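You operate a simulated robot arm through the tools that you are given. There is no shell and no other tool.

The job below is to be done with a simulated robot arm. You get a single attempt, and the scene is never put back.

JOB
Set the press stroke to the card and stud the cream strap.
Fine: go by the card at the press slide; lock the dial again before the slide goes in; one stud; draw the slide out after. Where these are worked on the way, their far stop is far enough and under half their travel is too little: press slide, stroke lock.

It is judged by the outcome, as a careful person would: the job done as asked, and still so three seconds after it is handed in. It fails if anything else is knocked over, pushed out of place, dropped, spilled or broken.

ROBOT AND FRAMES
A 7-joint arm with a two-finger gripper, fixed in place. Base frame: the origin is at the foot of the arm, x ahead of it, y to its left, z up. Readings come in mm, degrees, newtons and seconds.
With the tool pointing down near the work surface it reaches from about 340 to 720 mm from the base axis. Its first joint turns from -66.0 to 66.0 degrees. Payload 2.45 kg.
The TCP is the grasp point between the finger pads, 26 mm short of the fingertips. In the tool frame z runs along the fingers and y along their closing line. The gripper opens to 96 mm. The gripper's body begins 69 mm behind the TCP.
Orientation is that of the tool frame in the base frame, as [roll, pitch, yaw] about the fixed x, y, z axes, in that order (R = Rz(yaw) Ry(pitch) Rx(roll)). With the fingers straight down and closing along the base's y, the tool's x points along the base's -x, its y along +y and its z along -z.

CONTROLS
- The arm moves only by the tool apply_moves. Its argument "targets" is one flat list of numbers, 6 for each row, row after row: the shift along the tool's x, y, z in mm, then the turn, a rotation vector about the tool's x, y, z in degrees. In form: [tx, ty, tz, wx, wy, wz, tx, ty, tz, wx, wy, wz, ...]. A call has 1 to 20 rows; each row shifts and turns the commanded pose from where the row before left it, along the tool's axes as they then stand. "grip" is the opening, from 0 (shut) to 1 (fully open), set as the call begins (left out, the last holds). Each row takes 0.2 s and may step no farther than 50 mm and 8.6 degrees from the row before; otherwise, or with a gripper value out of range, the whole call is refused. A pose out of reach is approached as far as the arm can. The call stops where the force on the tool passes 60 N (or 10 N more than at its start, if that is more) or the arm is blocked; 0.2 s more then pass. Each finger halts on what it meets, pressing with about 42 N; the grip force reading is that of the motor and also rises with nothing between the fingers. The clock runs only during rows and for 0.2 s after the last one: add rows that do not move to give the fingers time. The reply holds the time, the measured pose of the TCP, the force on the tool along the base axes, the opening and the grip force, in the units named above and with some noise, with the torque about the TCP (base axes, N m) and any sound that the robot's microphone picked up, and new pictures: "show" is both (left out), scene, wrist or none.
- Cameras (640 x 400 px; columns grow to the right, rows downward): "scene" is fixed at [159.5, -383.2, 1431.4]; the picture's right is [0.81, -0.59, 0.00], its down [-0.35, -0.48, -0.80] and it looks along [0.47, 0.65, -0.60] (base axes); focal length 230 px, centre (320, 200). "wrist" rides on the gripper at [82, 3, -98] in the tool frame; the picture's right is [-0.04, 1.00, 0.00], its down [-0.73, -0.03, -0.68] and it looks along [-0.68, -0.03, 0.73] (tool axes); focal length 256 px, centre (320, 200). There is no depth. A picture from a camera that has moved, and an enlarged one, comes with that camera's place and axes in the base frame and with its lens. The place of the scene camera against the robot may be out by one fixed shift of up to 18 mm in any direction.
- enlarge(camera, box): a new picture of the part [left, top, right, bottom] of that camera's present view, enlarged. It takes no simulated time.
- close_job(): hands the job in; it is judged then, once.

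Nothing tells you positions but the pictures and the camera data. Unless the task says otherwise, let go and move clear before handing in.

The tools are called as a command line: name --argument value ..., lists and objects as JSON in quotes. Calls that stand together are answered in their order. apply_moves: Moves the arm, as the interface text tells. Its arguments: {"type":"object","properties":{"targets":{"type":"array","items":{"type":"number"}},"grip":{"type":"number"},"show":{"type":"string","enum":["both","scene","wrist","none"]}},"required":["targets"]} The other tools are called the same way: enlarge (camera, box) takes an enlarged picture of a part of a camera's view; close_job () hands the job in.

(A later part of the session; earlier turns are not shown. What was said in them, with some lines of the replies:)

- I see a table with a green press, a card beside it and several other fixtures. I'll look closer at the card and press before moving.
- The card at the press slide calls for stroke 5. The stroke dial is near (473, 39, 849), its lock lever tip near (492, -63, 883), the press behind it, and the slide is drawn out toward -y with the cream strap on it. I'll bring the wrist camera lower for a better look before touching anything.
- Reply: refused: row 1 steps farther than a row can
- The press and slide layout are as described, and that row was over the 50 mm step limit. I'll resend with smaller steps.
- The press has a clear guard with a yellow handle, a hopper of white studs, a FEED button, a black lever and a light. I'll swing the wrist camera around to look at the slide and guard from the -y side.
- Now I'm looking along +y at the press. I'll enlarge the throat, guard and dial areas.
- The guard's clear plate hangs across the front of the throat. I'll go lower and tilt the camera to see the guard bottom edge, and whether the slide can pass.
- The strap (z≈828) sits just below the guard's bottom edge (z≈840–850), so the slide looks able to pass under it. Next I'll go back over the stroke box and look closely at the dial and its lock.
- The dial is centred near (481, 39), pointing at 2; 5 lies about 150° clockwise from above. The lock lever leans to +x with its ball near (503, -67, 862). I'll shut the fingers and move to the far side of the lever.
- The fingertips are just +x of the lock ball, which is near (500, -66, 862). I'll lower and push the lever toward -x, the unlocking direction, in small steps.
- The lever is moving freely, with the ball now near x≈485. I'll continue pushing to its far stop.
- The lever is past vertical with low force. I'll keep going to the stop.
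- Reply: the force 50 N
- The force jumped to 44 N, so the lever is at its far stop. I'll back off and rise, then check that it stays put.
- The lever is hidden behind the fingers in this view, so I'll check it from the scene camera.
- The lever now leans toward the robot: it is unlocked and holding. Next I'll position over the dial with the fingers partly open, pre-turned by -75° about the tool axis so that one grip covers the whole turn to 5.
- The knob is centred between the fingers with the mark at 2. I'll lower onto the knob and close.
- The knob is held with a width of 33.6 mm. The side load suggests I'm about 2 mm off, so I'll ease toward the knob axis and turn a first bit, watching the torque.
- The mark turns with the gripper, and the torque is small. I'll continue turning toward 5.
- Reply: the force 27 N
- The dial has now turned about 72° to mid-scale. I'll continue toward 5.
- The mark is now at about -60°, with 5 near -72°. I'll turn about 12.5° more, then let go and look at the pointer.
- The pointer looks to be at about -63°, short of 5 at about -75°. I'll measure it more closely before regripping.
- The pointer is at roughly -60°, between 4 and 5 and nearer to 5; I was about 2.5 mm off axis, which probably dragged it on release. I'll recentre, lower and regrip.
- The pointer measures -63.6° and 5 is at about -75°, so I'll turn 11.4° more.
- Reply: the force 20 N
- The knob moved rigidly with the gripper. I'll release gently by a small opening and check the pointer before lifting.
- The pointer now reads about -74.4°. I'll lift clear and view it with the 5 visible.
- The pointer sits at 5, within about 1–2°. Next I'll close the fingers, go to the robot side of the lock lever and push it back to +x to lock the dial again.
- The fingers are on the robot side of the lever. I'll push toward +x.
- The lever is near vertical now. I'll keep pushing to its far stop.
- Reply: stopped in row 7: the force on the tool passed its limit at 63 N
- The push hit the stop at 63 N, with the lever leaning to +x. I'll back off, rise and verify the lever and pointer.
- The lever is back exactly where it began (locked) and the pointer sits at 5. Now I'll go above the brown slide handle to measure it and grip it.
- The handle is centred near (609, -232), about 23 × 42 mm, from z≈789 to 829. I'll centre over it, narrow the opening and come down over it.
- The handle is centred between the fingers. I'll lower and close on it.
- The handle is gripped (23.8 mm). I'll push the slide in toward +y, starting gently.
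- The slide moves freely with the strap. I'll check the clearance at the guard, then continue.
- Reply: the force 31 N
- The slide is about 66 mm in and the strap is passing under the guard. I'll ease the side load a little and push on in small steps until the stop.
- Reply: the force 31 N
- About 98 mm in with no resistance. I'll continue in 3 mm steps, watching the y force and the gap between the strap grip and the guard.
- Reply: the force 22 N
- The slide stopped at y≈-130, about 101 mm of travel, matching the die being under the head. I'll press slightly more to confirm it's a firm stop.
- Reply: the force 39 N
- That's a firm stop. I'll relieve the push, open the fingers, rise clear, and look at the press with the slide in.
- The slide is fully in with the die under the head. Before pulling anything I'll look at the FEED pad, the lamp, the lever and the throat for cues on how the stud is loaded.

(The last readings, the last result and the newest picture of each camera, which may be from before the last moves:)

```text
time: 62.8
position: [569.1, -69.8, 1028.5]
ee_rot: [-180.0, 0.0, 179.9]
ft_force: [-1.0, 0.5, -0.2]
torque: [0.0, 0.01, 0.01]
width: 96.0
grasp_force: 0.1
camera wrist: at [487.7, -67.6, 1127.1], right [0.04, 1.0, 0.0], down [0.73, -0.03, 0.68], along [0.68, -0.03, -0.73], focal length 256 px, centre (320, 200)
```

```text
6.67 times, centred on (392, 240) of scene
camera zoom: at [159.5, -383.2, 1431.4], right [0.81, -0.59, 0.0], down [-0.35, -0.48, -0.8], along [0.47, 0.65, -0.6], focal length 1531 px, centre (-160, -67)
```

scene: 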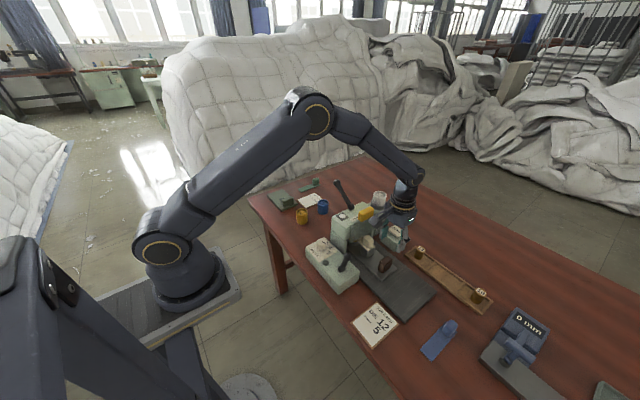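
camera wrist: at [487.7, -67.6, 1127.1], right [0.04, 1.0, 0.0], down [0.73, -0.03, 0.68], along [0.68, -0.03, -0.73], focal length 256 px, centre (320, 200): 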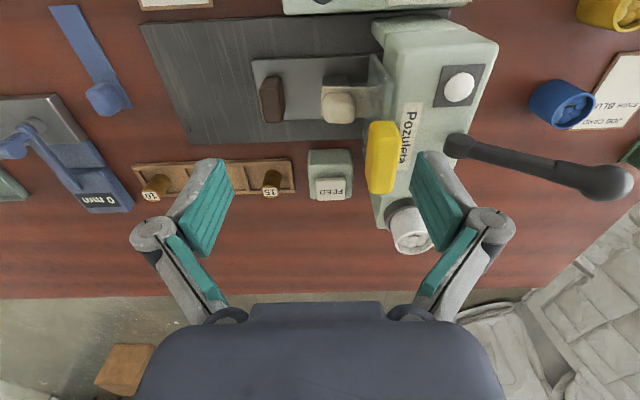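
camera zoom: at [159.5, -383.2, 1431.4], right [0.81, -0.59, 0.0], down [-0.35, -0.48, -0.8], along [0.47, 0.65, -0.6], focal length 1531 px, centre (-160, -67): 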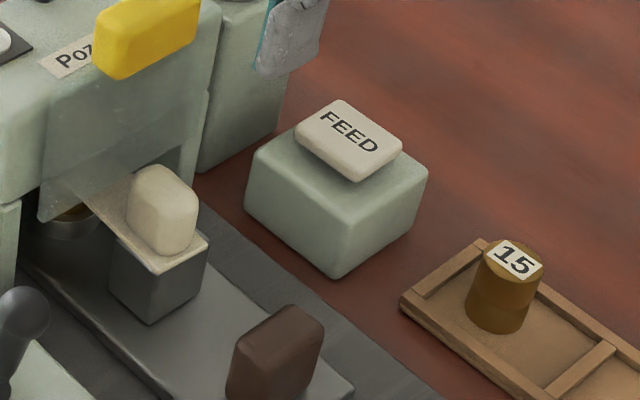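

enlarge --camera "scene" --box '[330, 180, 410, 230]'

enlarge --camera "wrist" --box '[360, 30, 520, 160]'

```text
8.00 times, centred on (370, 205) of scene
camera zoom: at [159.5, -383.2, 1431.4], right [0.81, -0.59, 0.0], down [-0.35, -0.48, -0.8], along [0.47, 0.65, -0.6], focal length 1838 px, centre (-80, 160)
```

zoom: 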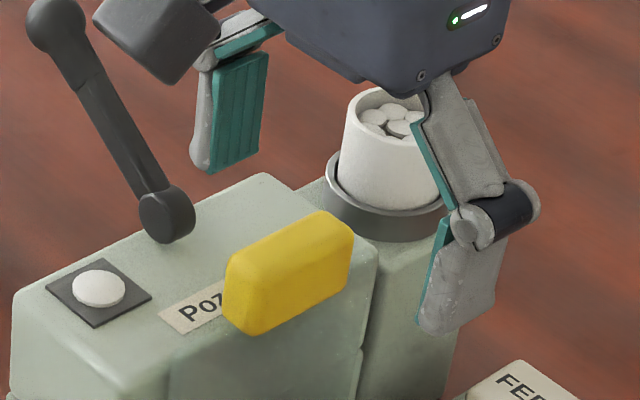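

```text
3.08 times, centred on (440, 95) of wrist
camera zoom: at [487.7, -67.6, 1127.1], right [0.04, 1.0, 0.0], down [0.73, -0.03, 0.68], along [0.68, -0.03, -0.73], focal length 788 px, centre (-49, 523)
```

zoom: 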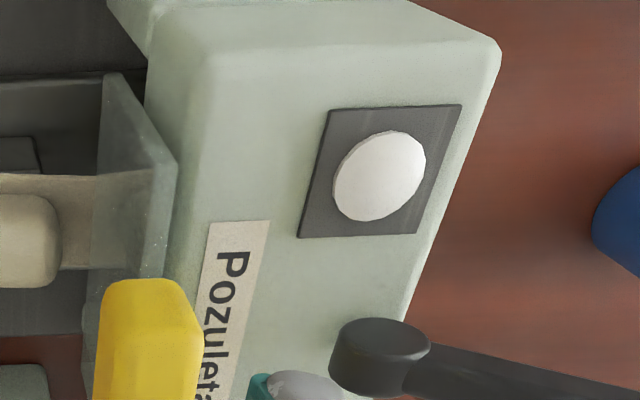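

The white disc on the black plate looks just like the white studs, so it seems to show a stud already loaded, and FEED should only be for advancing another. I'll leave FEED alone and use the lever: ball near (609, 127, 988), hub near (612, 48, 931), swinging toward -y. I'll go above the ball with the fingers turned to close along x.

apply_moves --targets '[0, 0, -35, 0, 0, 0, 0, 0, -35, 0, 0, 0, -8, 39.4, 0, 0, 0, 0, -8, 39.4, 0, 0, 0, 0, -8, 39.4, 0, 0, 0, 0, -8, 39.4, 0, 0, 0, 0, -8, 39.4, 0, 0, 0, 0, 0, 0, 0, 0, 0, -8.2, 0, 0, 0, 0, 0, -8.2, 0, 0, 0, 0, 0, -8.2, 0, 0, 0, 0, 0, -8.2, 0, 0, 0, 0, 0, -8.2, 0, 0, 0, 0, 0, -8.2, 0, 0, 0, 0, 0, -8.2, 0, 0, 0, 0, 0, -8.2, 0, 0, 0, 0, 0, -8.2, 0, 0, 0, 0, 0, -8.2, 0, 0, 0, 0, 0, -8, 0, 0, 0, 0, 0, 0]' --grip 0.7 --show "both"

```text
time: 66.8
position: [609.2, 125.8, 1097.1]
ee_rot: [-180.0, 0.1, -90.0]
ft_force: [-0.1, -0.2, 0.2]
torque: [0.04, 0.01, -0.02]
width: 67.2
grasp_force: 0.0
camera wrist: at [606.5, 43.5, 1196.2], right [-1.0, 0.04, 0.0], down [0.03, 0.73, 0.68], along [0.03, 0.68, -0.73], focal length 256 px, centre (320, 200)
```

scene: 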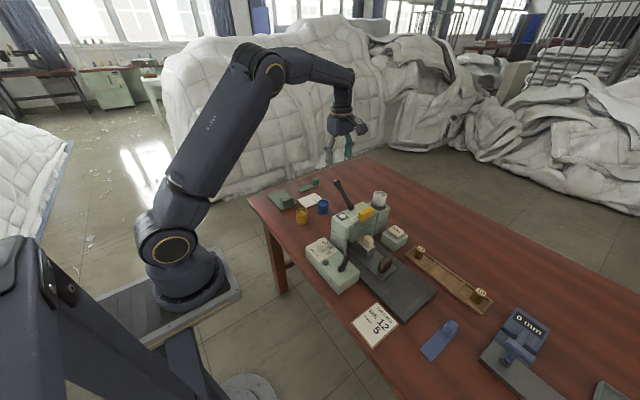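
wrist: 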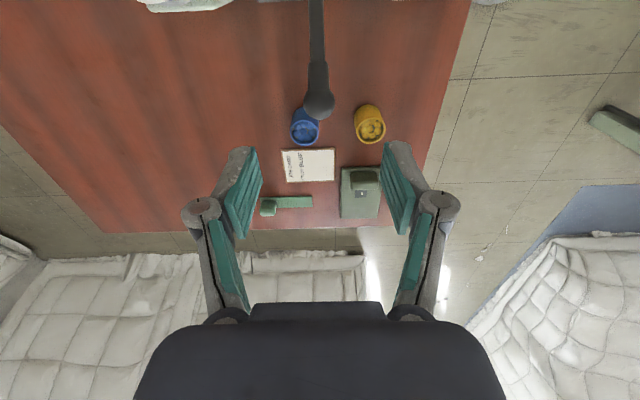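

The ball is centred between the fingers at about (611, 128, 986). I'll descend around it and grip.

apply_moves --targets '[-2.3, -1.8, 30, 0, 0, 0, 0, 0, 30, 0, 0, 0, 0, 0, 25, 0, 0, 0, 0, 0, 15, 0, 0, 0, 0, 0, 0, 0, 0, 0]' --show "wrist"

enlarge --camera "wrist" --box '[230, 60, 410, 240]'

```text
time: 68.0
position: [611.5, 128.9, 998.6]
ee_rot: [-180.0, 0.1, -90.0]
ft_force: [-0.5, 0.1, 0.1]
torque: [0.02, 0.01, -0.01]
width: 67.4
grasp_force: 0.1
camera wrist: at [608.2, 46.2, 1096.2], right [-1.0, 0.04, 0.0], down [0.03, 0.73, 0.68], along [0.03, 0.68, -0.73], focal length 256 px, centre (320, 200)
```

wrist: 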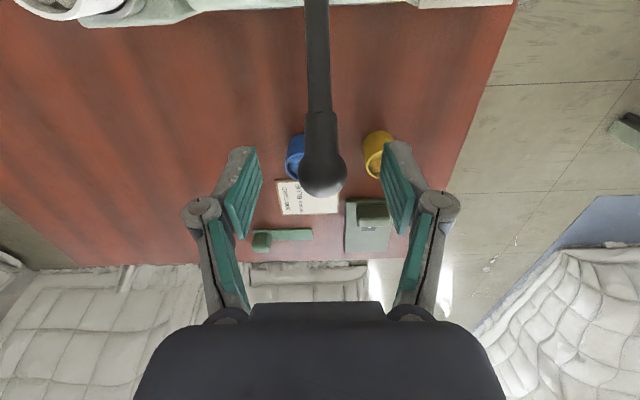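

```text
2.22 times, centred on (320, 150) of wrist
camera zoom: at [608.2, 46.2, 1096.2], right [-1.0, 0.04, 0.0], down [0.03, 0.73, 0.68], along [0.03, 0.68, -0.73], focal length 569 px, centre (320, 311)
```

zoom: 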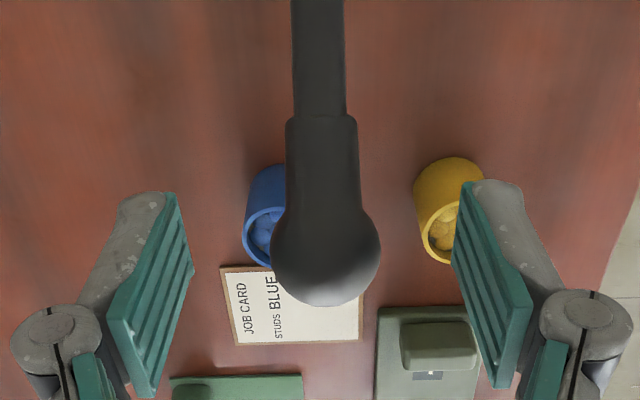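

The ball (about 25 mm across) is centred between the pads. I'll close on it.

apply_moves --targets '[0, 0, 0, 0, 0, 0, 0, 0, 0, 0, 0, 0, 0, 0, 0, 0, 0, 0, 0, 0, 0, 0, 0, 0]' --grip 0 --show "wrist"

```text
time: 69.0
position: [610.1, 127.8, 997.5]
ee_rot: [179.8, 0.1, -90.1]
ft_force: [-10.3, -1.4, 2.7]
torque: [-0.15, 0.24, -0.13]
width: 22.8
grasp_force: 41.1
camera wrist: at [607.4, 46.3, 1096.3], right [-1.0, 0.04, 0.0], down [0.03, 0.73, 0.68], along [0.03, 0.68, -0.73], focal length 256 px, centre (320, 200)
```

wrist: 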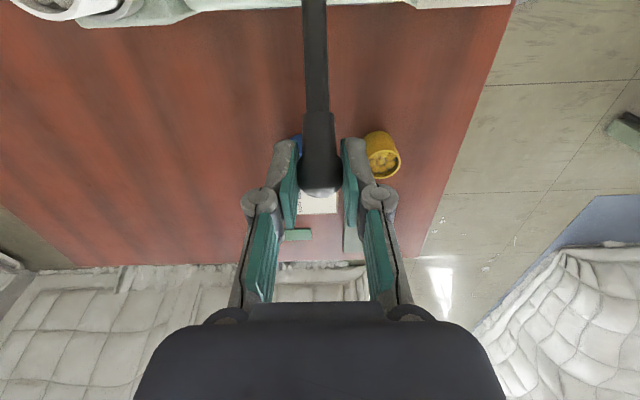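

The lever ball is gripped. I'll try a small first motion up and toward -y along the arc and watch the force.

apply_moves --targets '[5.6, 0, -7.5, 0, 0, 0, 6.9, 0, -7.4, 0, 0, 0, 0, 0, 0, 0, 0, 0]' --show "wrist"

```text
time: 69.8
position: [609.5, 118.6, 1011.3]
ee_rot: [179.6, 0.4, -89.9]
ft_force: [-9.9, 23.1, -25.7]
torque: [0.28, 0.21, 0.06]
width: 23.0
grasp_force: 44.9
camera wrist: at [608.1, 37.1, 1109.7], right [-1.0, 0.04, 0.01], down [0.03, 0.73, 0.68], along [0.02, 0.68, -0.73], focal length 256 px, centre (320, 200)
```

wrist: 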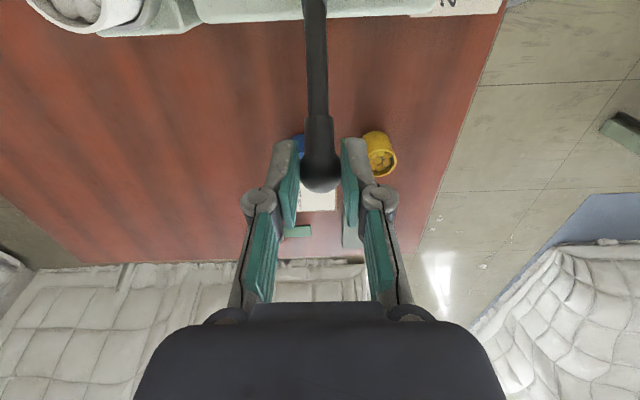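

enlarge --camera "scene" --box '[310, 160, 410, 230]'

enlarge --camera "wrist" --box '[230, 0, 410, 220]'

```text
5.71 times, centred on (360, 195) of scene
camera zoom: at [159.8, -382.4, 1431.6], right [0.81, -0.59, 0.0], down [-0.35, -0.49, -0.8], along [0.47, 0.65, -0.6], focal length 1313 px, centre (91, 229)
```

zoom: 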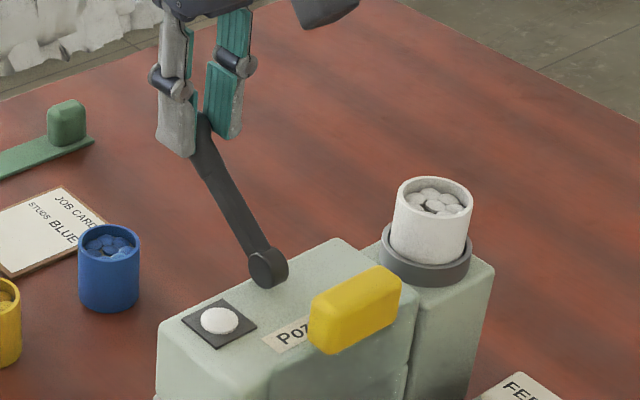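

```text
1.82 times, centred on (320, 110) of wrist
camera zoom: at [608.1, 37.1, 1109.7], right [-1.0, 0.04, 0.01], down [0.03, 0.73, 0.68], along [0.02, 0.68, -0.73], focal length 465 px, centre (320, 364)
```

zoom: 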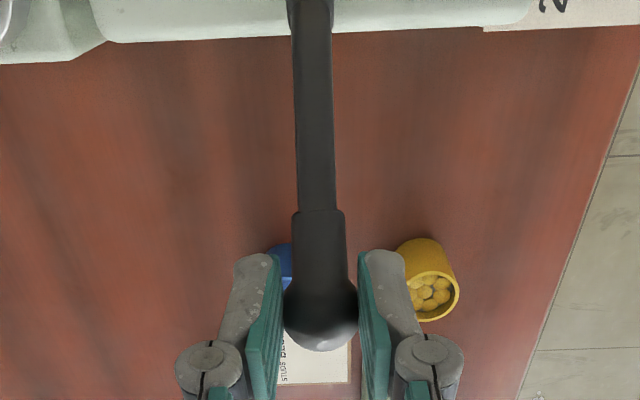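

The ball stayed put while the pads slid over it, so the lever is already at its upper stop and doesn't swing that way. It must be pulled down on the +y side. I'll return to the grip height and try downward gently.

apply_moves --targets '[-12.5, 0, 14.9, 0, 0, 0, 0, 0, 0, 0, 0, 0, -2.5, 0, 5, 0, 0, 0, -2, 0, 5, 0, 0, 0, 0, 0, 0, 0, 0, 0]' --show "wrist"

enlarge --camera "wrist" --box '[230, 0, 410, 220]'

```text
time: 71.0
position: [610.5, 131.1, 988.6]
ee_rot: [179.8, -0.2, -90.2]
ft_force: [-19.3, -10.5, 12.5]
torque: [-1.45, 0.47, 0.04]
width: 23.4
grasp_force: 45.1
camera wrist: at [607.5, 48.8, 1087.7], right [-1.0, 0.04, 0.0], down [0.03, 0.74, 0.68], along [0.03, 0.68, -0.74], focal length 256 px, centre (320, 200)
```

wrist: 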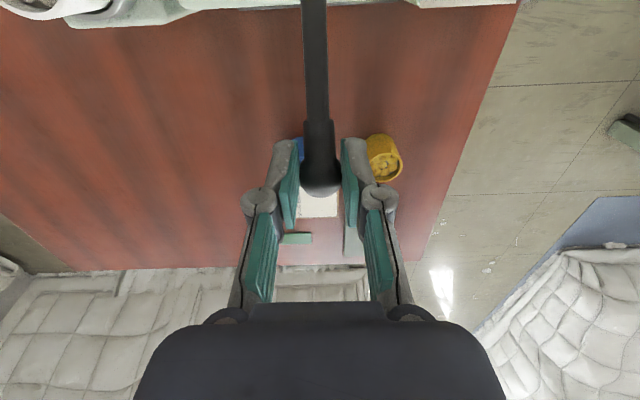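

```text
1.82 times, centred on (320, 110) of wrist
camera zoom: at [607.5, 48.8, 1087.7], right [-1.0, 0.04, 0.0], down [0.03, 0.74, 0.68], along [0.03, 0.68, -0.74], focal length 465 px, centre (320, 364)
```

zoom: 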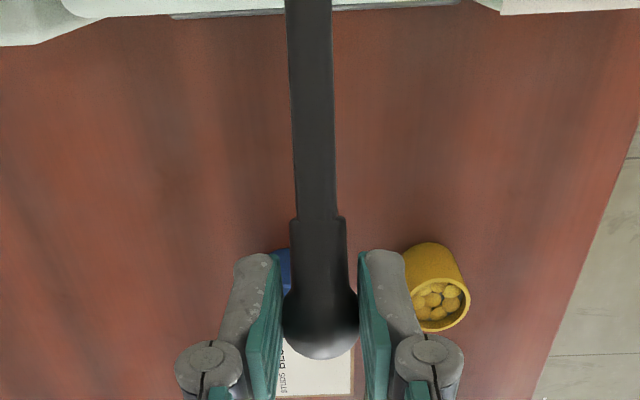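

The lever did follow downward, by about 10°, with modest force. I'll continue down along the arc in small steps.

apply_moves --targets '[-3, 0, 8, 0, 0, 0, -2.4, 0, 8, 0, 0, 0, -1.7, 0, 8, 0, 0, 0, 0, 0, 0, 0, 0, 0]' --show "wrist"

enlarge --camera "scene" --box '[310, 160, 410, 230]'

```text
time: 72.0
position: [610.2, 140.6, 964.8]
ee_rot: [179.9, 0.0, -90.1]
ft_force: [-13.9, -11.2, 16.6]
torque: [-1.44, 0.33, -0.12]
width: 22.9
grasp_force: 45.0
camera wrist: at [607.3, 57.8, 1063.8], right [-1.0, 0.04, 0.0], down [0.03, 0.73, 0.68], along [0.03, 0.68, -0.73], focal length 256 px, centre (320, 200)
```

wrist: 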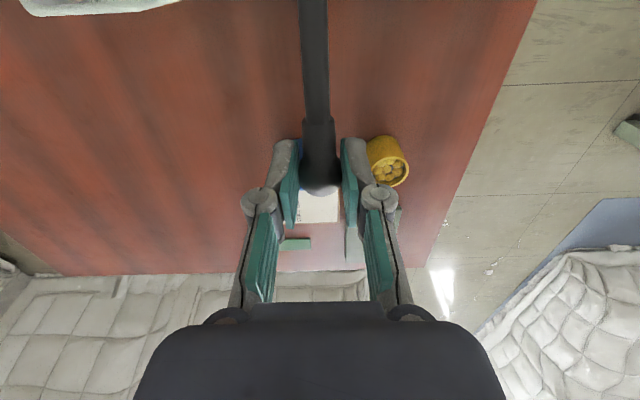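

```text
5.71 times, centred on (360, 195) of scene
camera zoom: at [158.9, -383.6, 1431.4], right [0.81, -0.59, 0.0], down [-0.35, -0.48, -0.8], along [0.47, 0.65, -0.6], focal length 1313 px, centre (91, 229)
```

zoom: 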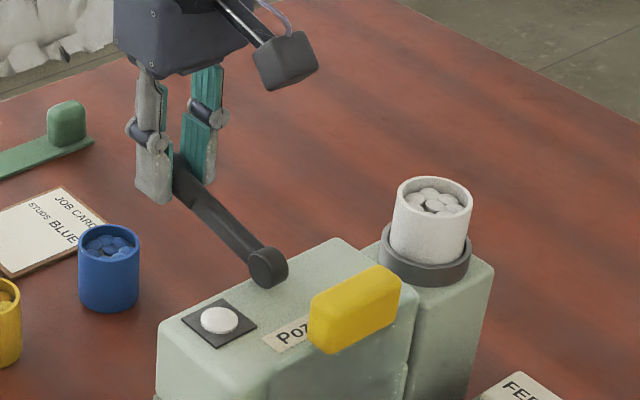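

The lever is coming down smoothly. I'll continue along the arc.

apply_moves --targets '[-1, 0, 8, 0, 0, 0, -0.5, 0, 8, 0, 0, 0, 0.3, 0, 8, 0, 0, 0, 0, 0, 0, 0, 0, 0]' --show "none"

enlarge --camera "scene" --box '[310, 160, 410, 230]'

```text
time: 73.0
position: [610.1, 141.9, 941.6]
ee_rot: [-180.0, 0.3, -90.0]
ft_force: [-11.4, 2.6, 14.3]
torque: [-0.85, 0.16, 0.15]
width: 22.5
grasp_force: 45.4
```

```text
5.71 times, centred on (360, 195) of scene
camera zoom: at [159.0, -383.2, 1431.5], right [0.81, -0.59, 0.0], down [-0.35, -0.48, -0.8], along [0.47, 0.65, -0.6], focal length 1313 px, centre (91, 229)
```

zoom: 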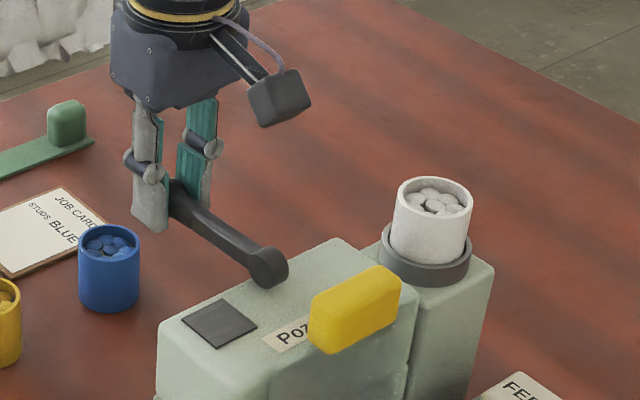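

The white stud has vanished from the plate, so the stroke has driven it. I'll finish this same stroke down to its stop, gently.

apply_moves --targets '[0.8, 0, 6, 0, 0, 0, 1, 0, 6, 0, 0, 0, 0, 0, 0, 0, 0, 0]' --show "none"

enlarge --camera "scene" --box '[310, 160, 410, 230]'

```text
time: 73.8
position: [610.6, 141.0, 928.7]
ee_rot: [-180.0, 0.3, -90.1]
ft_force: [-20.6, 8.6, 30.8]
torque: [0.54, 0.31, 0.22]
width: 22.2
grasp_force: 45.4
```

```text
5.71 times, centred on (360, 195) of scene
camera zoom: at [158.4, -383.2, 1431.6], right [0.81, -0.59, 0.0], down [-0.35, -0.48, -0.8], along [0.47, 0.65, -0.6], focal length 1313 px, centre (91, 229)
```

zoom: 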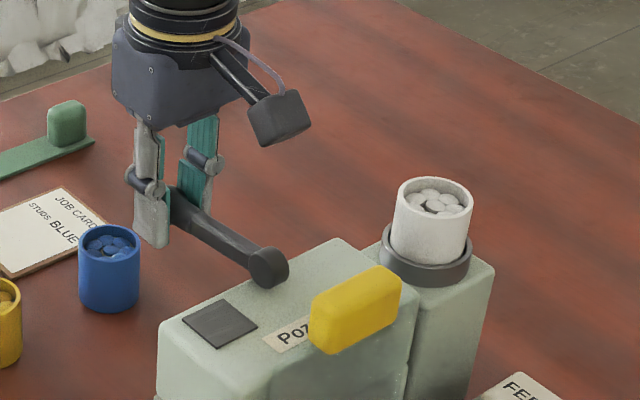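

The lever is at its bottom stop, near horizontal, with the force rising to 31 N. I'll guide it back up along the same arc to its rest.

apply_moves --targets '[0.4, 0, -8.4, 0, 0, 0, 1.1, 0, -8.4, 0, 0, 0, 1.8, 0, -8.3, 0, 0, 0, 2.6, 0, -8.1, 0, 0, 0, 3.2, 0, -7.8, 0, 0, 0, 3.9, 0, -7.5, 0, 0, 0, 0, 0, 0, 0, 0, 0]' --show "wrist"

enlarge --camera "scene" --box '[310, 160, 410, 230]'

```text
time: 75.4
position: [610.4, 127.1, 976.7]
ee_rot: [179.8, 0.1, -90.1]
ft_force: [-9.1, 7.8, -11.7]
torque: [1.52, 0.17, -0.12]
width: 22.5
grasp_force: 44.6
camera wrist: at [607.3, 44.6, 1075.0], right [-1.0, 0.04, 0.0], down [0.03, 0.73, 0.68], along [0.03, 0.68, -0.73], focal length 256 px, centre (320, 200)
```

wrist: 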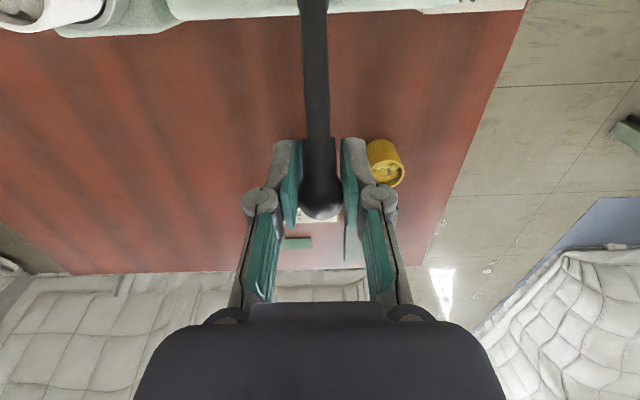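

```text
5.71 times, centred on (360, 195) of scene
camera zoom: at [159.5, -383.0, 1431.5], right [0.81, -0.59, 0.0], down [-0.35, -0.48, -0.8], along [0.47, 0.65, -0.6], focal length 1313 px, centre (91, 229)
```

zoom: 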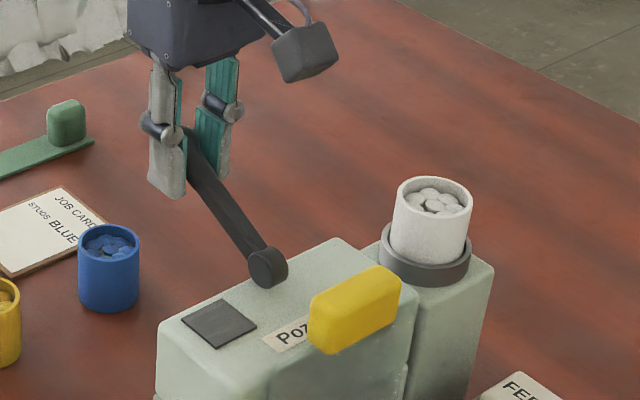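

The lever is nearly back at rest. I'll finish the return, open and rise clear.

apply_moves --targets '[3.5, 0, -6, 0, 0, 0, 4, 0, -6, 0, 0, 0, 0, 0, 0, 0, 0, 0]' --show "none"

apply_moves --targets '[0, 0, 0, 0, 0, 0, 0, 0, 0, 0, 0, 0, 0, 0, 0, 0, 0, 0, 0, 0, -30, 0, 0, 0, 0, 0, -40, 0, 0, 0, 0, 0, -40, 0, 0, 0, 0, 0, 0, 0, 0, 0]' --grip 0.8 --show "both"

enlarge --camera "scene" --box '[310, 160, 410, 230]'

```text
time: 76.2
position: [609.8, 120.2, 988.4]
ee_rot: [179.7, 0.3, -90.1]
ft_force: [-14.9, 7.7, -13.7]
torque: [1.5, 0.28, -0.2]
width: 22.4
grasp_force: 45.1
```

```text
time: 77.8
position: [609.4, 120.9, 1097.5]
ee_rot: [180.0, 0.0, -89.9]
ft_force: [0.3, -0.1, 0.0]
torque: [-0.05, 0.01, 0.03]
width: 76.9
grasp_force: 0.0
camera wrist: at [608.1, 38.7, 1196.0], right [-1.0, 0.04, 0.0], down [0.03, 0.73, 0.68], along [0.03, 0.68, -0.73], focal length 256 px, centre (320, 200)
```

scene: 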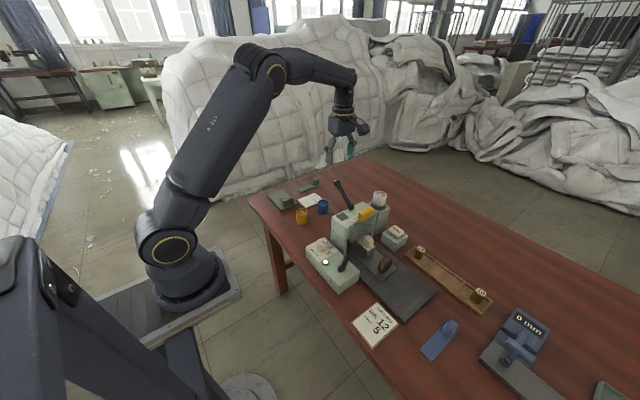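
wrist: 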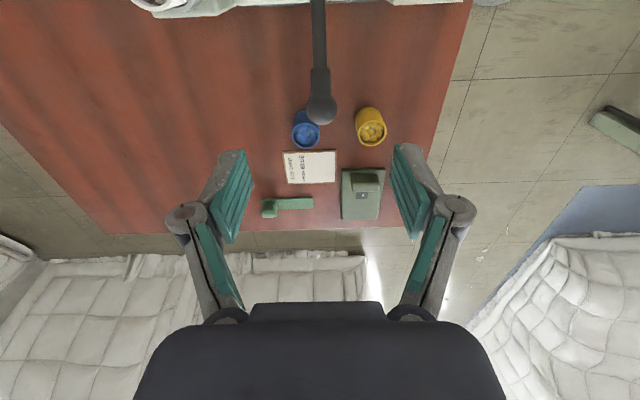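

```text
5.71 times, centred on (360, 195) of scene
camera zoom: at [159.5, -383.2, 1431.4], right [0.81, -0.59, 0.0], down [-0.35, -0.48, -0.8], along [0.47, 0.65, -0.6], focal length 1313 px, centre (91, 229)
```

zoom: 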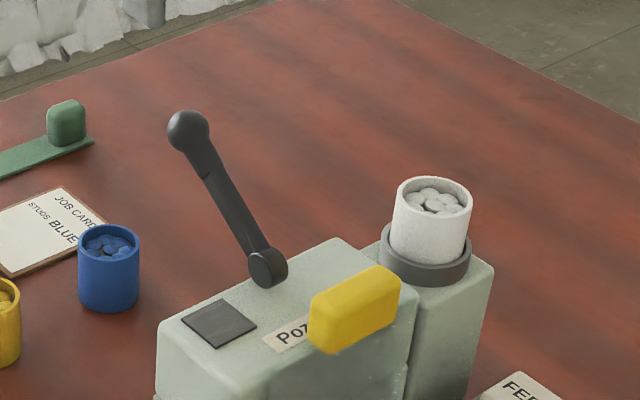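

The lever is back at rest. The round lamp on the stroke box seems to have lit, so I'll look at it and the slide area.

enlarge --camera "scene" --box '[295, 225, 375, 295]'

enlarge --camera "scene" --box '[340, 205, 430, 280]'

```text
5.71 times, centred on (335, 260) of scene
camera zoom: at [159.5, -383.2, 1431.4], right [0.81, -0.59, 0.0], down [-0.35, -0.48, -0.8], along [0.47, 0.65, -0.6], focal length 1313 px, centre (234, -143)
```

zoom: 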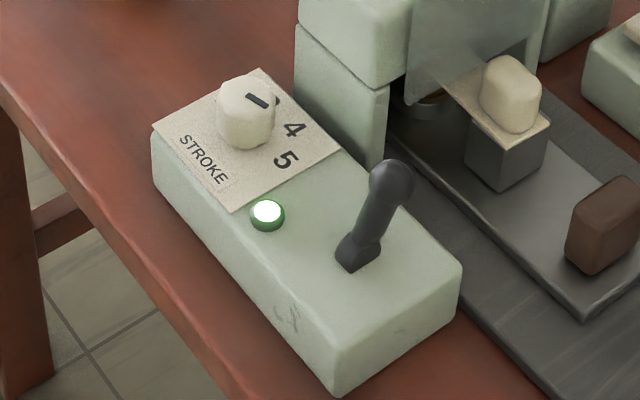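

```text
5.33 times, centred on (385, 242) of scene
camera zoom: at [159.5, -383.2, 1431.4], right [0.81, -0.59, 0.0], down [-0.35, -0.48, -0.8], along [0.47, 0.65, -0.6], focal length 1225 px, centre (-27, -27)
```

zoom: 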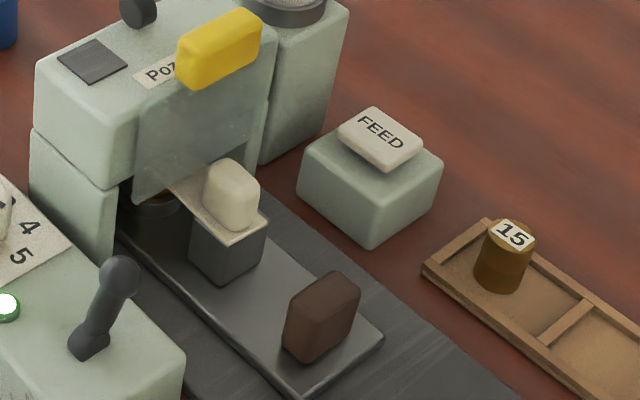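

The green lamp is on, so the stroke registered. Next I'll return to the slide handle, now near (609, -131), and draw the slide out.

apply_moves --targets '[42, 0, 0, 0, 0, 0, 42, 0, 0, 0, 0, 0, 42, 0, 0, 0, 0, 0, 42, 0, 0, 0, 0, 0, 42, 0, 0, 0, 0, 0, 42, 0, 0, 0, 0, 0, 0, 0, 0, 0, 0, 8.2, 0, 0, 0, 0, 0, 8.2, 0, 0, 0, 0, 0, 8.2, 0, 0, 0, 0, 0, 8.2, 0, 0, 0, 0, 0, 8.2, 0, 0, 0, 0, 0, 8.2, 0, 0, 0, 0, 0, 8.2, 0, 0, 0, 0, 0, 8.2, 0, 0, 0, 0, 0, 8.2, 0, 0, 0, 0, 0, 8.2, 0, 0, 0, 0, 0, 8, 0, 0, 0, 0, 0, 0]' --grip 0.6 --show "none"

apply_moves --targets '[0, 0, 45, 0, 0, 0, 0, 0, 45, 0, 0, 0, 0, 0, 45, 0, 0, 0, 0, 0, 45, 0, 0, 0, 0, 0, 45, 0, 0, 0, 0, 0, 0, 0, 0, 0]' --show "wrist"

```text
time: 81.6
position: [610.4, -132.3, 1096.3]
ee_rot: [179.9, 0.0, 179.8]
ft_force: [0.2, 0.0, 0.3]
torque: [-0.01, -0.04, 0.01]
width: 57.7
grasp_force: 0.0
```

```text
time: 83.0
position: [611.9, -131.7, 872.8]
ee_rot: [179.9, 0.0, 179.9]
ft_force: [0.6, 0.3, 0.4]
torque: [0.01, -0.02, 0.0]
width: 57.9
grasp_force: 0.0
camera wrist: at [529.9, -129.0, 971.5], right [0.04, 1.0, 0.0], down [0.73, -0.03, 0.68], along [0.68, -0.03, -0.73], focal length 256 px, centre (320, 200)
```

wrist: 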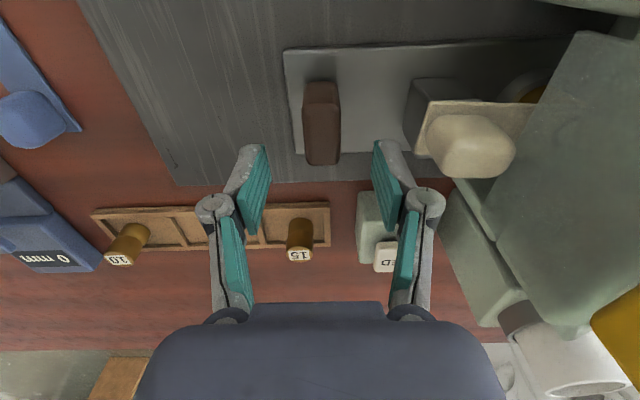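

The handle is centred. I'll lower and grip it.

apply_moves --targets '[3, 0, 18, 0, 0, 0, 0, 0, 18, 0, 0, 0, 0, 0, 12, 0, 0, 0, 0, 0, 0, 0, 0, 0]' --show "none"

apply_moves --targets '[0, 0, 0, 0, 0, 0, 0, 0, 0, 0, 0, 0, 0, 0, 0, 0, 0, 0, 0, 0, 0, 0, 0, 0]' --grip 0 --show "wrist"

```text
time: 84.0
position: [607.5, -131.9, 825.0]
ee_rot: [179.8, 0.0, 180.0]
ft_force: [0.1, -0.1, -0.8]
torque: [0.03, -0.01, 0.0]
width: 57.7
grasp_force: 0.0
```

```text
time: 85.0
position: [608.3, -129.4, 826.0]
ee_rot: [179.8, 0.0, 179.9]
ft_force: [0.7, 2.3, 0.2]
torque: [0.24, 0.19, 0.14]
width: 23.6
grasp_force: 44.6
camera wrist: at [527.1, -128.2, 924.5], right [0.04, 1.0, 0.0], down [0.73, -0.03, 0.68], along [0.68, -0.03, -0.73], focal length 256 px, centre (320, 200)
```

wrist: 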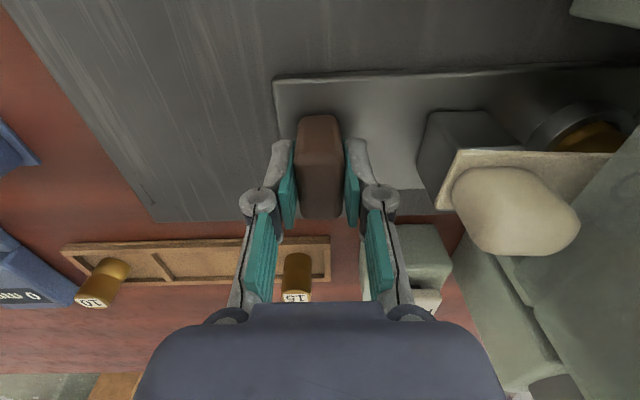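

The handle is gripped. I'll draw the slide out toward -y, gently at first.

apply_moves --targets '[0, -5, 0, 0, 0, 0, 0, -8, 0, 0, 0, 0, 0, -10, 0, 0, 0, 0, 0, -10, 0, 0, 0, 0, 0, -10, 0, 0, 0, 0, 0, 0, 0, 0, 0, 0]' --show "wrist"

```text
time: 86.4
position: [608.8, -176.9, 825.4]
ee_rot: [179.9, 0.1, 179.8]
ft_force: [2.8, 1.3, 7.5]
torque: [-0.03, 0.48, 0.22]
width: 23.9
grasp_force: 45.0
camera wrist: at [526.8, -173.0, 924.3], right [0.04, 1.0, 0.0], down [0.73, -0.03, 0.68], along [0.68, -0.03, -0.73], focal length 256 px, centre (320, 200)
```

wrist: 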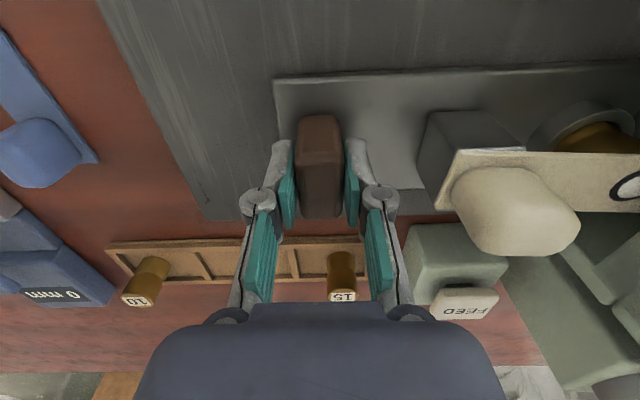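

A stud is now visible on the strap. I'll continue drawing the slide out.

apply_moves --targets '[0, -10, 0, 0, 0, 0, 0, -10, 0, 0, 0, 0, 0, -10, 0, 0, 0, 0, 0, -8, 0, 0, 0, 0, 0, -6, 0, 0, 0, 0, 0, -5, 0, 0, 0, 0, 0, 0, 0, 0, 0, 0]' --show "wrist"

```text
time: 88.0
position: [606.9, -225.5, 825.7]
ee_rot: [180.0, 0.1, 179.9]
ft_force: [2.6, -0.7, 24.0]
torque: [-0.01, 0.84, 0.15]
width: 23.9
grasp_force: 44.8
camera wrist: at [526.8, -222.6, 924.2], right [0.04, 1.0, 0.0], down [0.73, -0.03, 0.68], along [0.68, -0.03, -0.73], focal length 256 px, centre (320, 200)
```

wrist: 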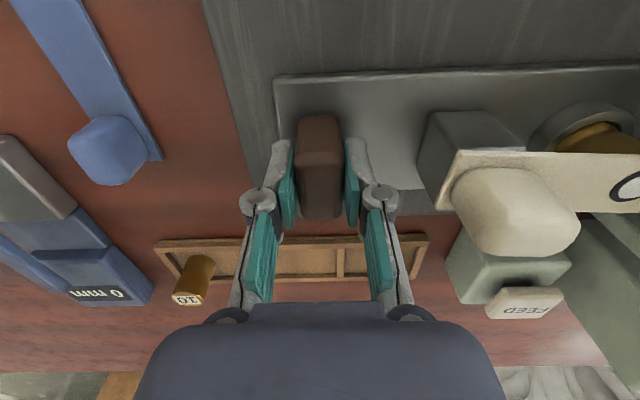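

apply_moves --targets '[0, -3, 0, 0, 0, 0, 0, -3, 0, 0, 0, 0, 0, -3, 0, 0, 0, 0, 0, -2, 0, 0, 0, 0, 0, 0, 0, 0, 0, 0]' --show "none"

```text
time: 89.2
position: [609.2, -230.7, 824.6]
ee_rot: [179.5, 0.0, 179.9]
ft_force: [-3.0, 28.6, 30.5]
torque: [0.8, 0.14, -0.03]
width: 23.8
grasp_force: 44.8
```

The slide is at its out stop (y≈-230.7). I'll relieve the load, open the fingers and rise.

apply_moves --targets '[0, 5, -1, 0, 0, 0, 0, 0, 0, 0, 0, 0]' --show "none"

apply_moves --targets '[0, 0, 0, 0, 0, 0, 0, 0, 0, 0, 0, 0, 0, 0, -25, 0, 0, 0, 0, 0, -40, 0, 0, 0, 0, 0, -45, 0, 0, 0, 0, 0, -45, 0, 0, 0, 0, 0, -40, 0, 0, 0, 40, 20, 0, 0, 0, 0, 40, 20, 0, 0, 0, 0, 40, 20, 0, 0, 0, 0, 0, 0, 0, 0, 0, 0]' --grip 0.55 --show "both"

enlarge --camera "scene" --box '[295, 190, 435, 300]'

enlarge --camera "scene" --box '[350, 225, 430, 285]'

```text
time: 89.8
position: [607.8, -229.6, 824.7]
ee_rot: [179.9, 0.1, 179.9]
ft_force: [8.4, 11.6, 1.8]
torque: [0.27, -1.46, 0.2]
width: 24.0
grasp_force: 45.2
```

```text
time: 92.2
position: [487.9, -171.5, 1019.9]
ee_rot: [179.9, 0.0, -180.0]
ft_force: [-0.5, 0.6, -0.3]
torque: [-0.01, 0.0, -0.01]
width: 52.7
grasp_force: 0.1
camera wrist: at [407.0, -168.3, 1119.3], right [0.04, 1.0, 0.0], down [0.73, -0.03, 0.68], along [0.68, -0.03, -0.73], focal length 256 px, centre (320, 200)
```

scene: 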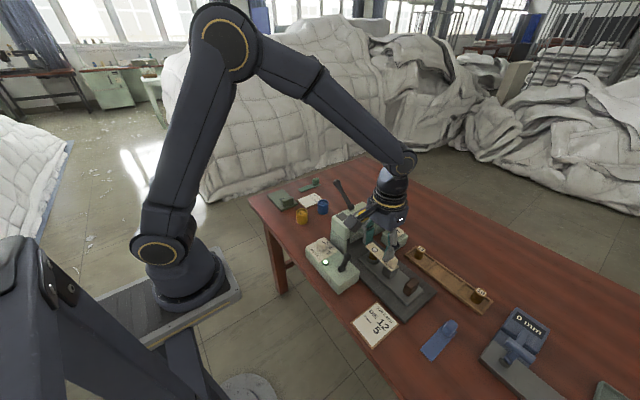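
wrist: 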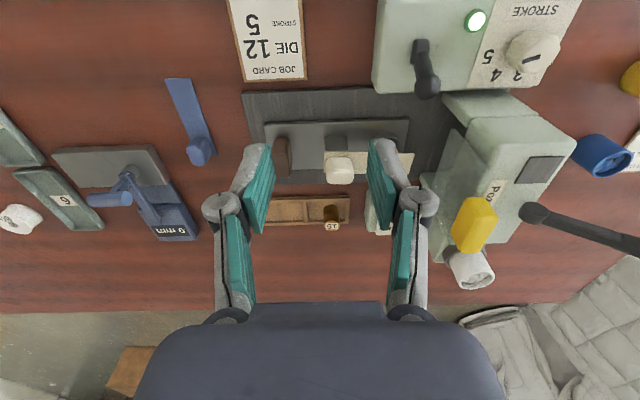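

```text
3.64 times, centred on (365, 245) of scene
camera zoom: at [159.5, -383.2, 1431.4], right [0.81, -0.59, 0.0], down [-0.35, -0.48, -0.8], along [0.47, 0.65, -0.6], focal length 835 px, centre (156, 36)
```

zoom: 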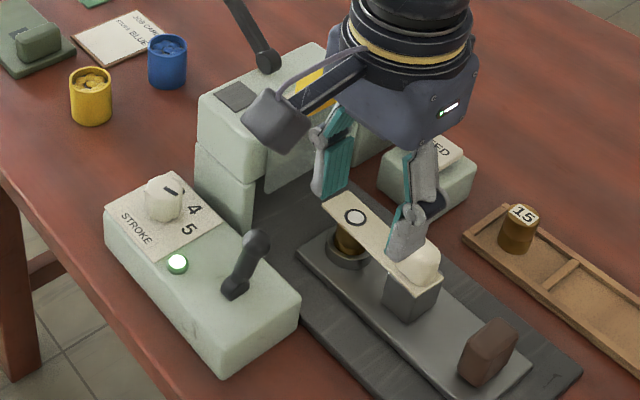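

```text
6.67 times, centred on (390, 255) of scene
camera zoom: at [159.5, -383.2, 1431.4], right [0.81, -0.59, 0.0], down [-0.35, -0.48, -0.8], along [0.47, 0.65, -0.6], focal length 1531 px, centre (-147, -167)
```

zoom: 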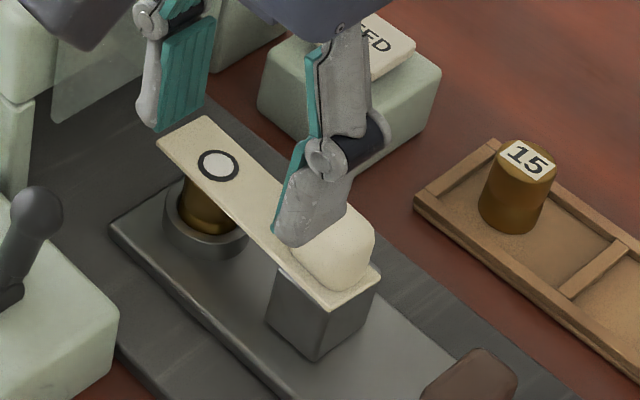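

The slide is out and the cream strap carries exactly one white stud. I'll move the arm clear and do a last check of the scene.

apply_moves --targets '[25, 15, -35, 0, 0, 0, 25, 15, -35, 0, 0, 0, 25, 15, -35, 0, 0, 0, 25, 15, -30, 0, 0, 0, 20, 15, 0, 0, 0, 0, 0, 0, 0, 0, 0, 0]' --grip 1 --show "both"

enlarge --camera "scene" --box '[290, 170, 450, 310]'

enlarge --camera "wrist" --box '[220, 60, 460, 210]'

```text
time: 93.6
position: [367.4, -95.7, 1159.8]
ee_rot: [179.9, 0.0, 179.9]
ft_force: [0.6, 0.0, 0.4]
torque: [-0.02, 0.0, 0.02]
width: 96.1
grasp_force: 0.1
camera wrist: at [285.8, -93.0, 1258.9], right [0.04, 1.0, 0.0], down [0.73, -0.03, 0.68], along [0.68, -0.03, -0.73], focal length 256 px, centre (320, 200)
```

scene: 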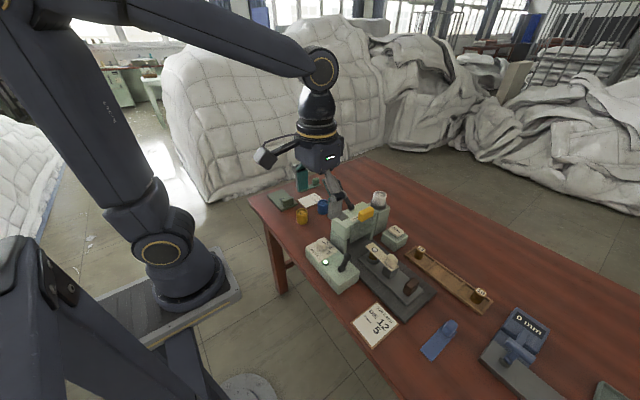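
wrist: 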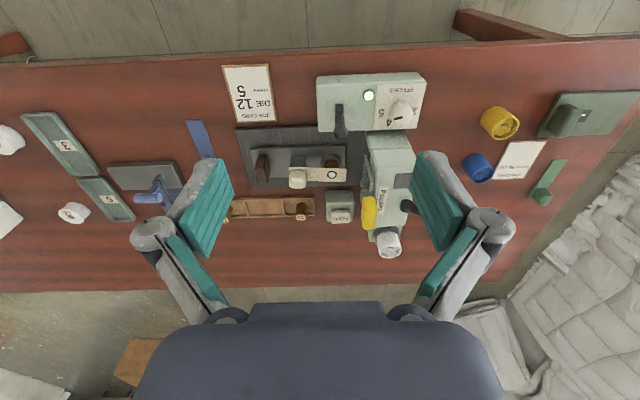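

```text
2.86 times, centred on (370, 240) of scene
camera zoom: at [159.5, -383.2, 1431.4], right [0.81, -0.59, 0.0], down [-0.35, -0.48, -0.8], along [0.47, 0.65, -0.6], focal length 656 px, centre (177, 86)
```

zoom: 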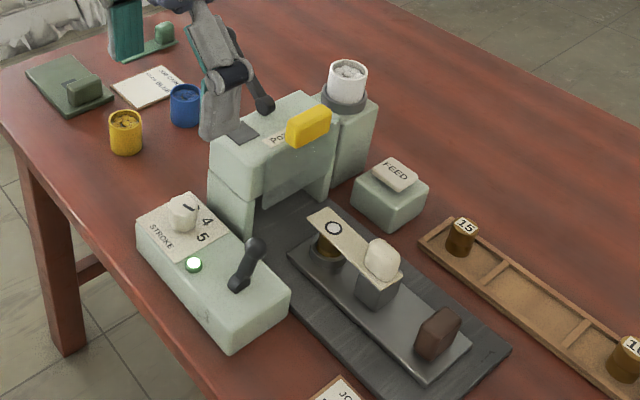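

```text
2.67 times, centred on (340, 135) of wrist
camera zoom: at [285.8, -93.0, 1258.9], right [0.04, 1.0, 0.0], down [0.73, -0.03, 0.68], along [0.68, -0.03, -0.73], focal length 683 px, centre (267, 373)
```

zoom: 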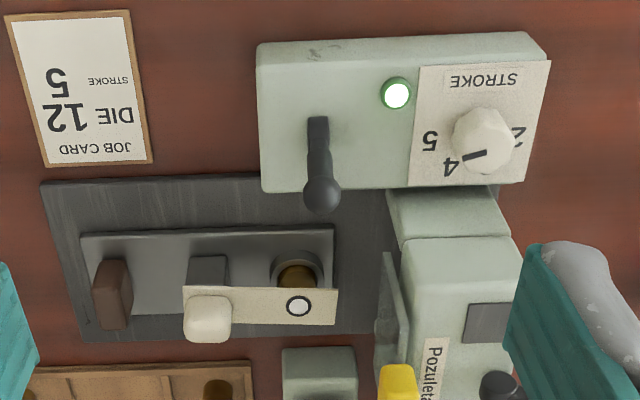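

Everything else sits where it was. The pointer is at 5, the dial is locked, the green lamp is on, one stud is in the cream strap, the slide is fully out and the arm is clear. I'm handing in the job.

close_job

```text
The job is handed in.
```

The cream strap has one white stud in it, and the job is handed in. I haven't seen the judging result.

- **Stroke:** I unlocked the dial, turned it from 2 to 5 as the card at the press slide says, and locked it again before the slide went in. The pointer sits within about 2° of the 5.
- **Stud:** A white stud was already loaded in the press, so I left FEED alone and worked the lever down once. The green lamp came on and the stud shows on the strap.
- **Slide:** It went in to its far stop, then came back out to its outer stop after the stroke.
- **Lever:** My first try was in the wrong direction. The lever was already at its upper stop, so the fingers slid over the ball and the lever did not move.

In the last pictures nothing else on the table had moved, and the arm was clear.
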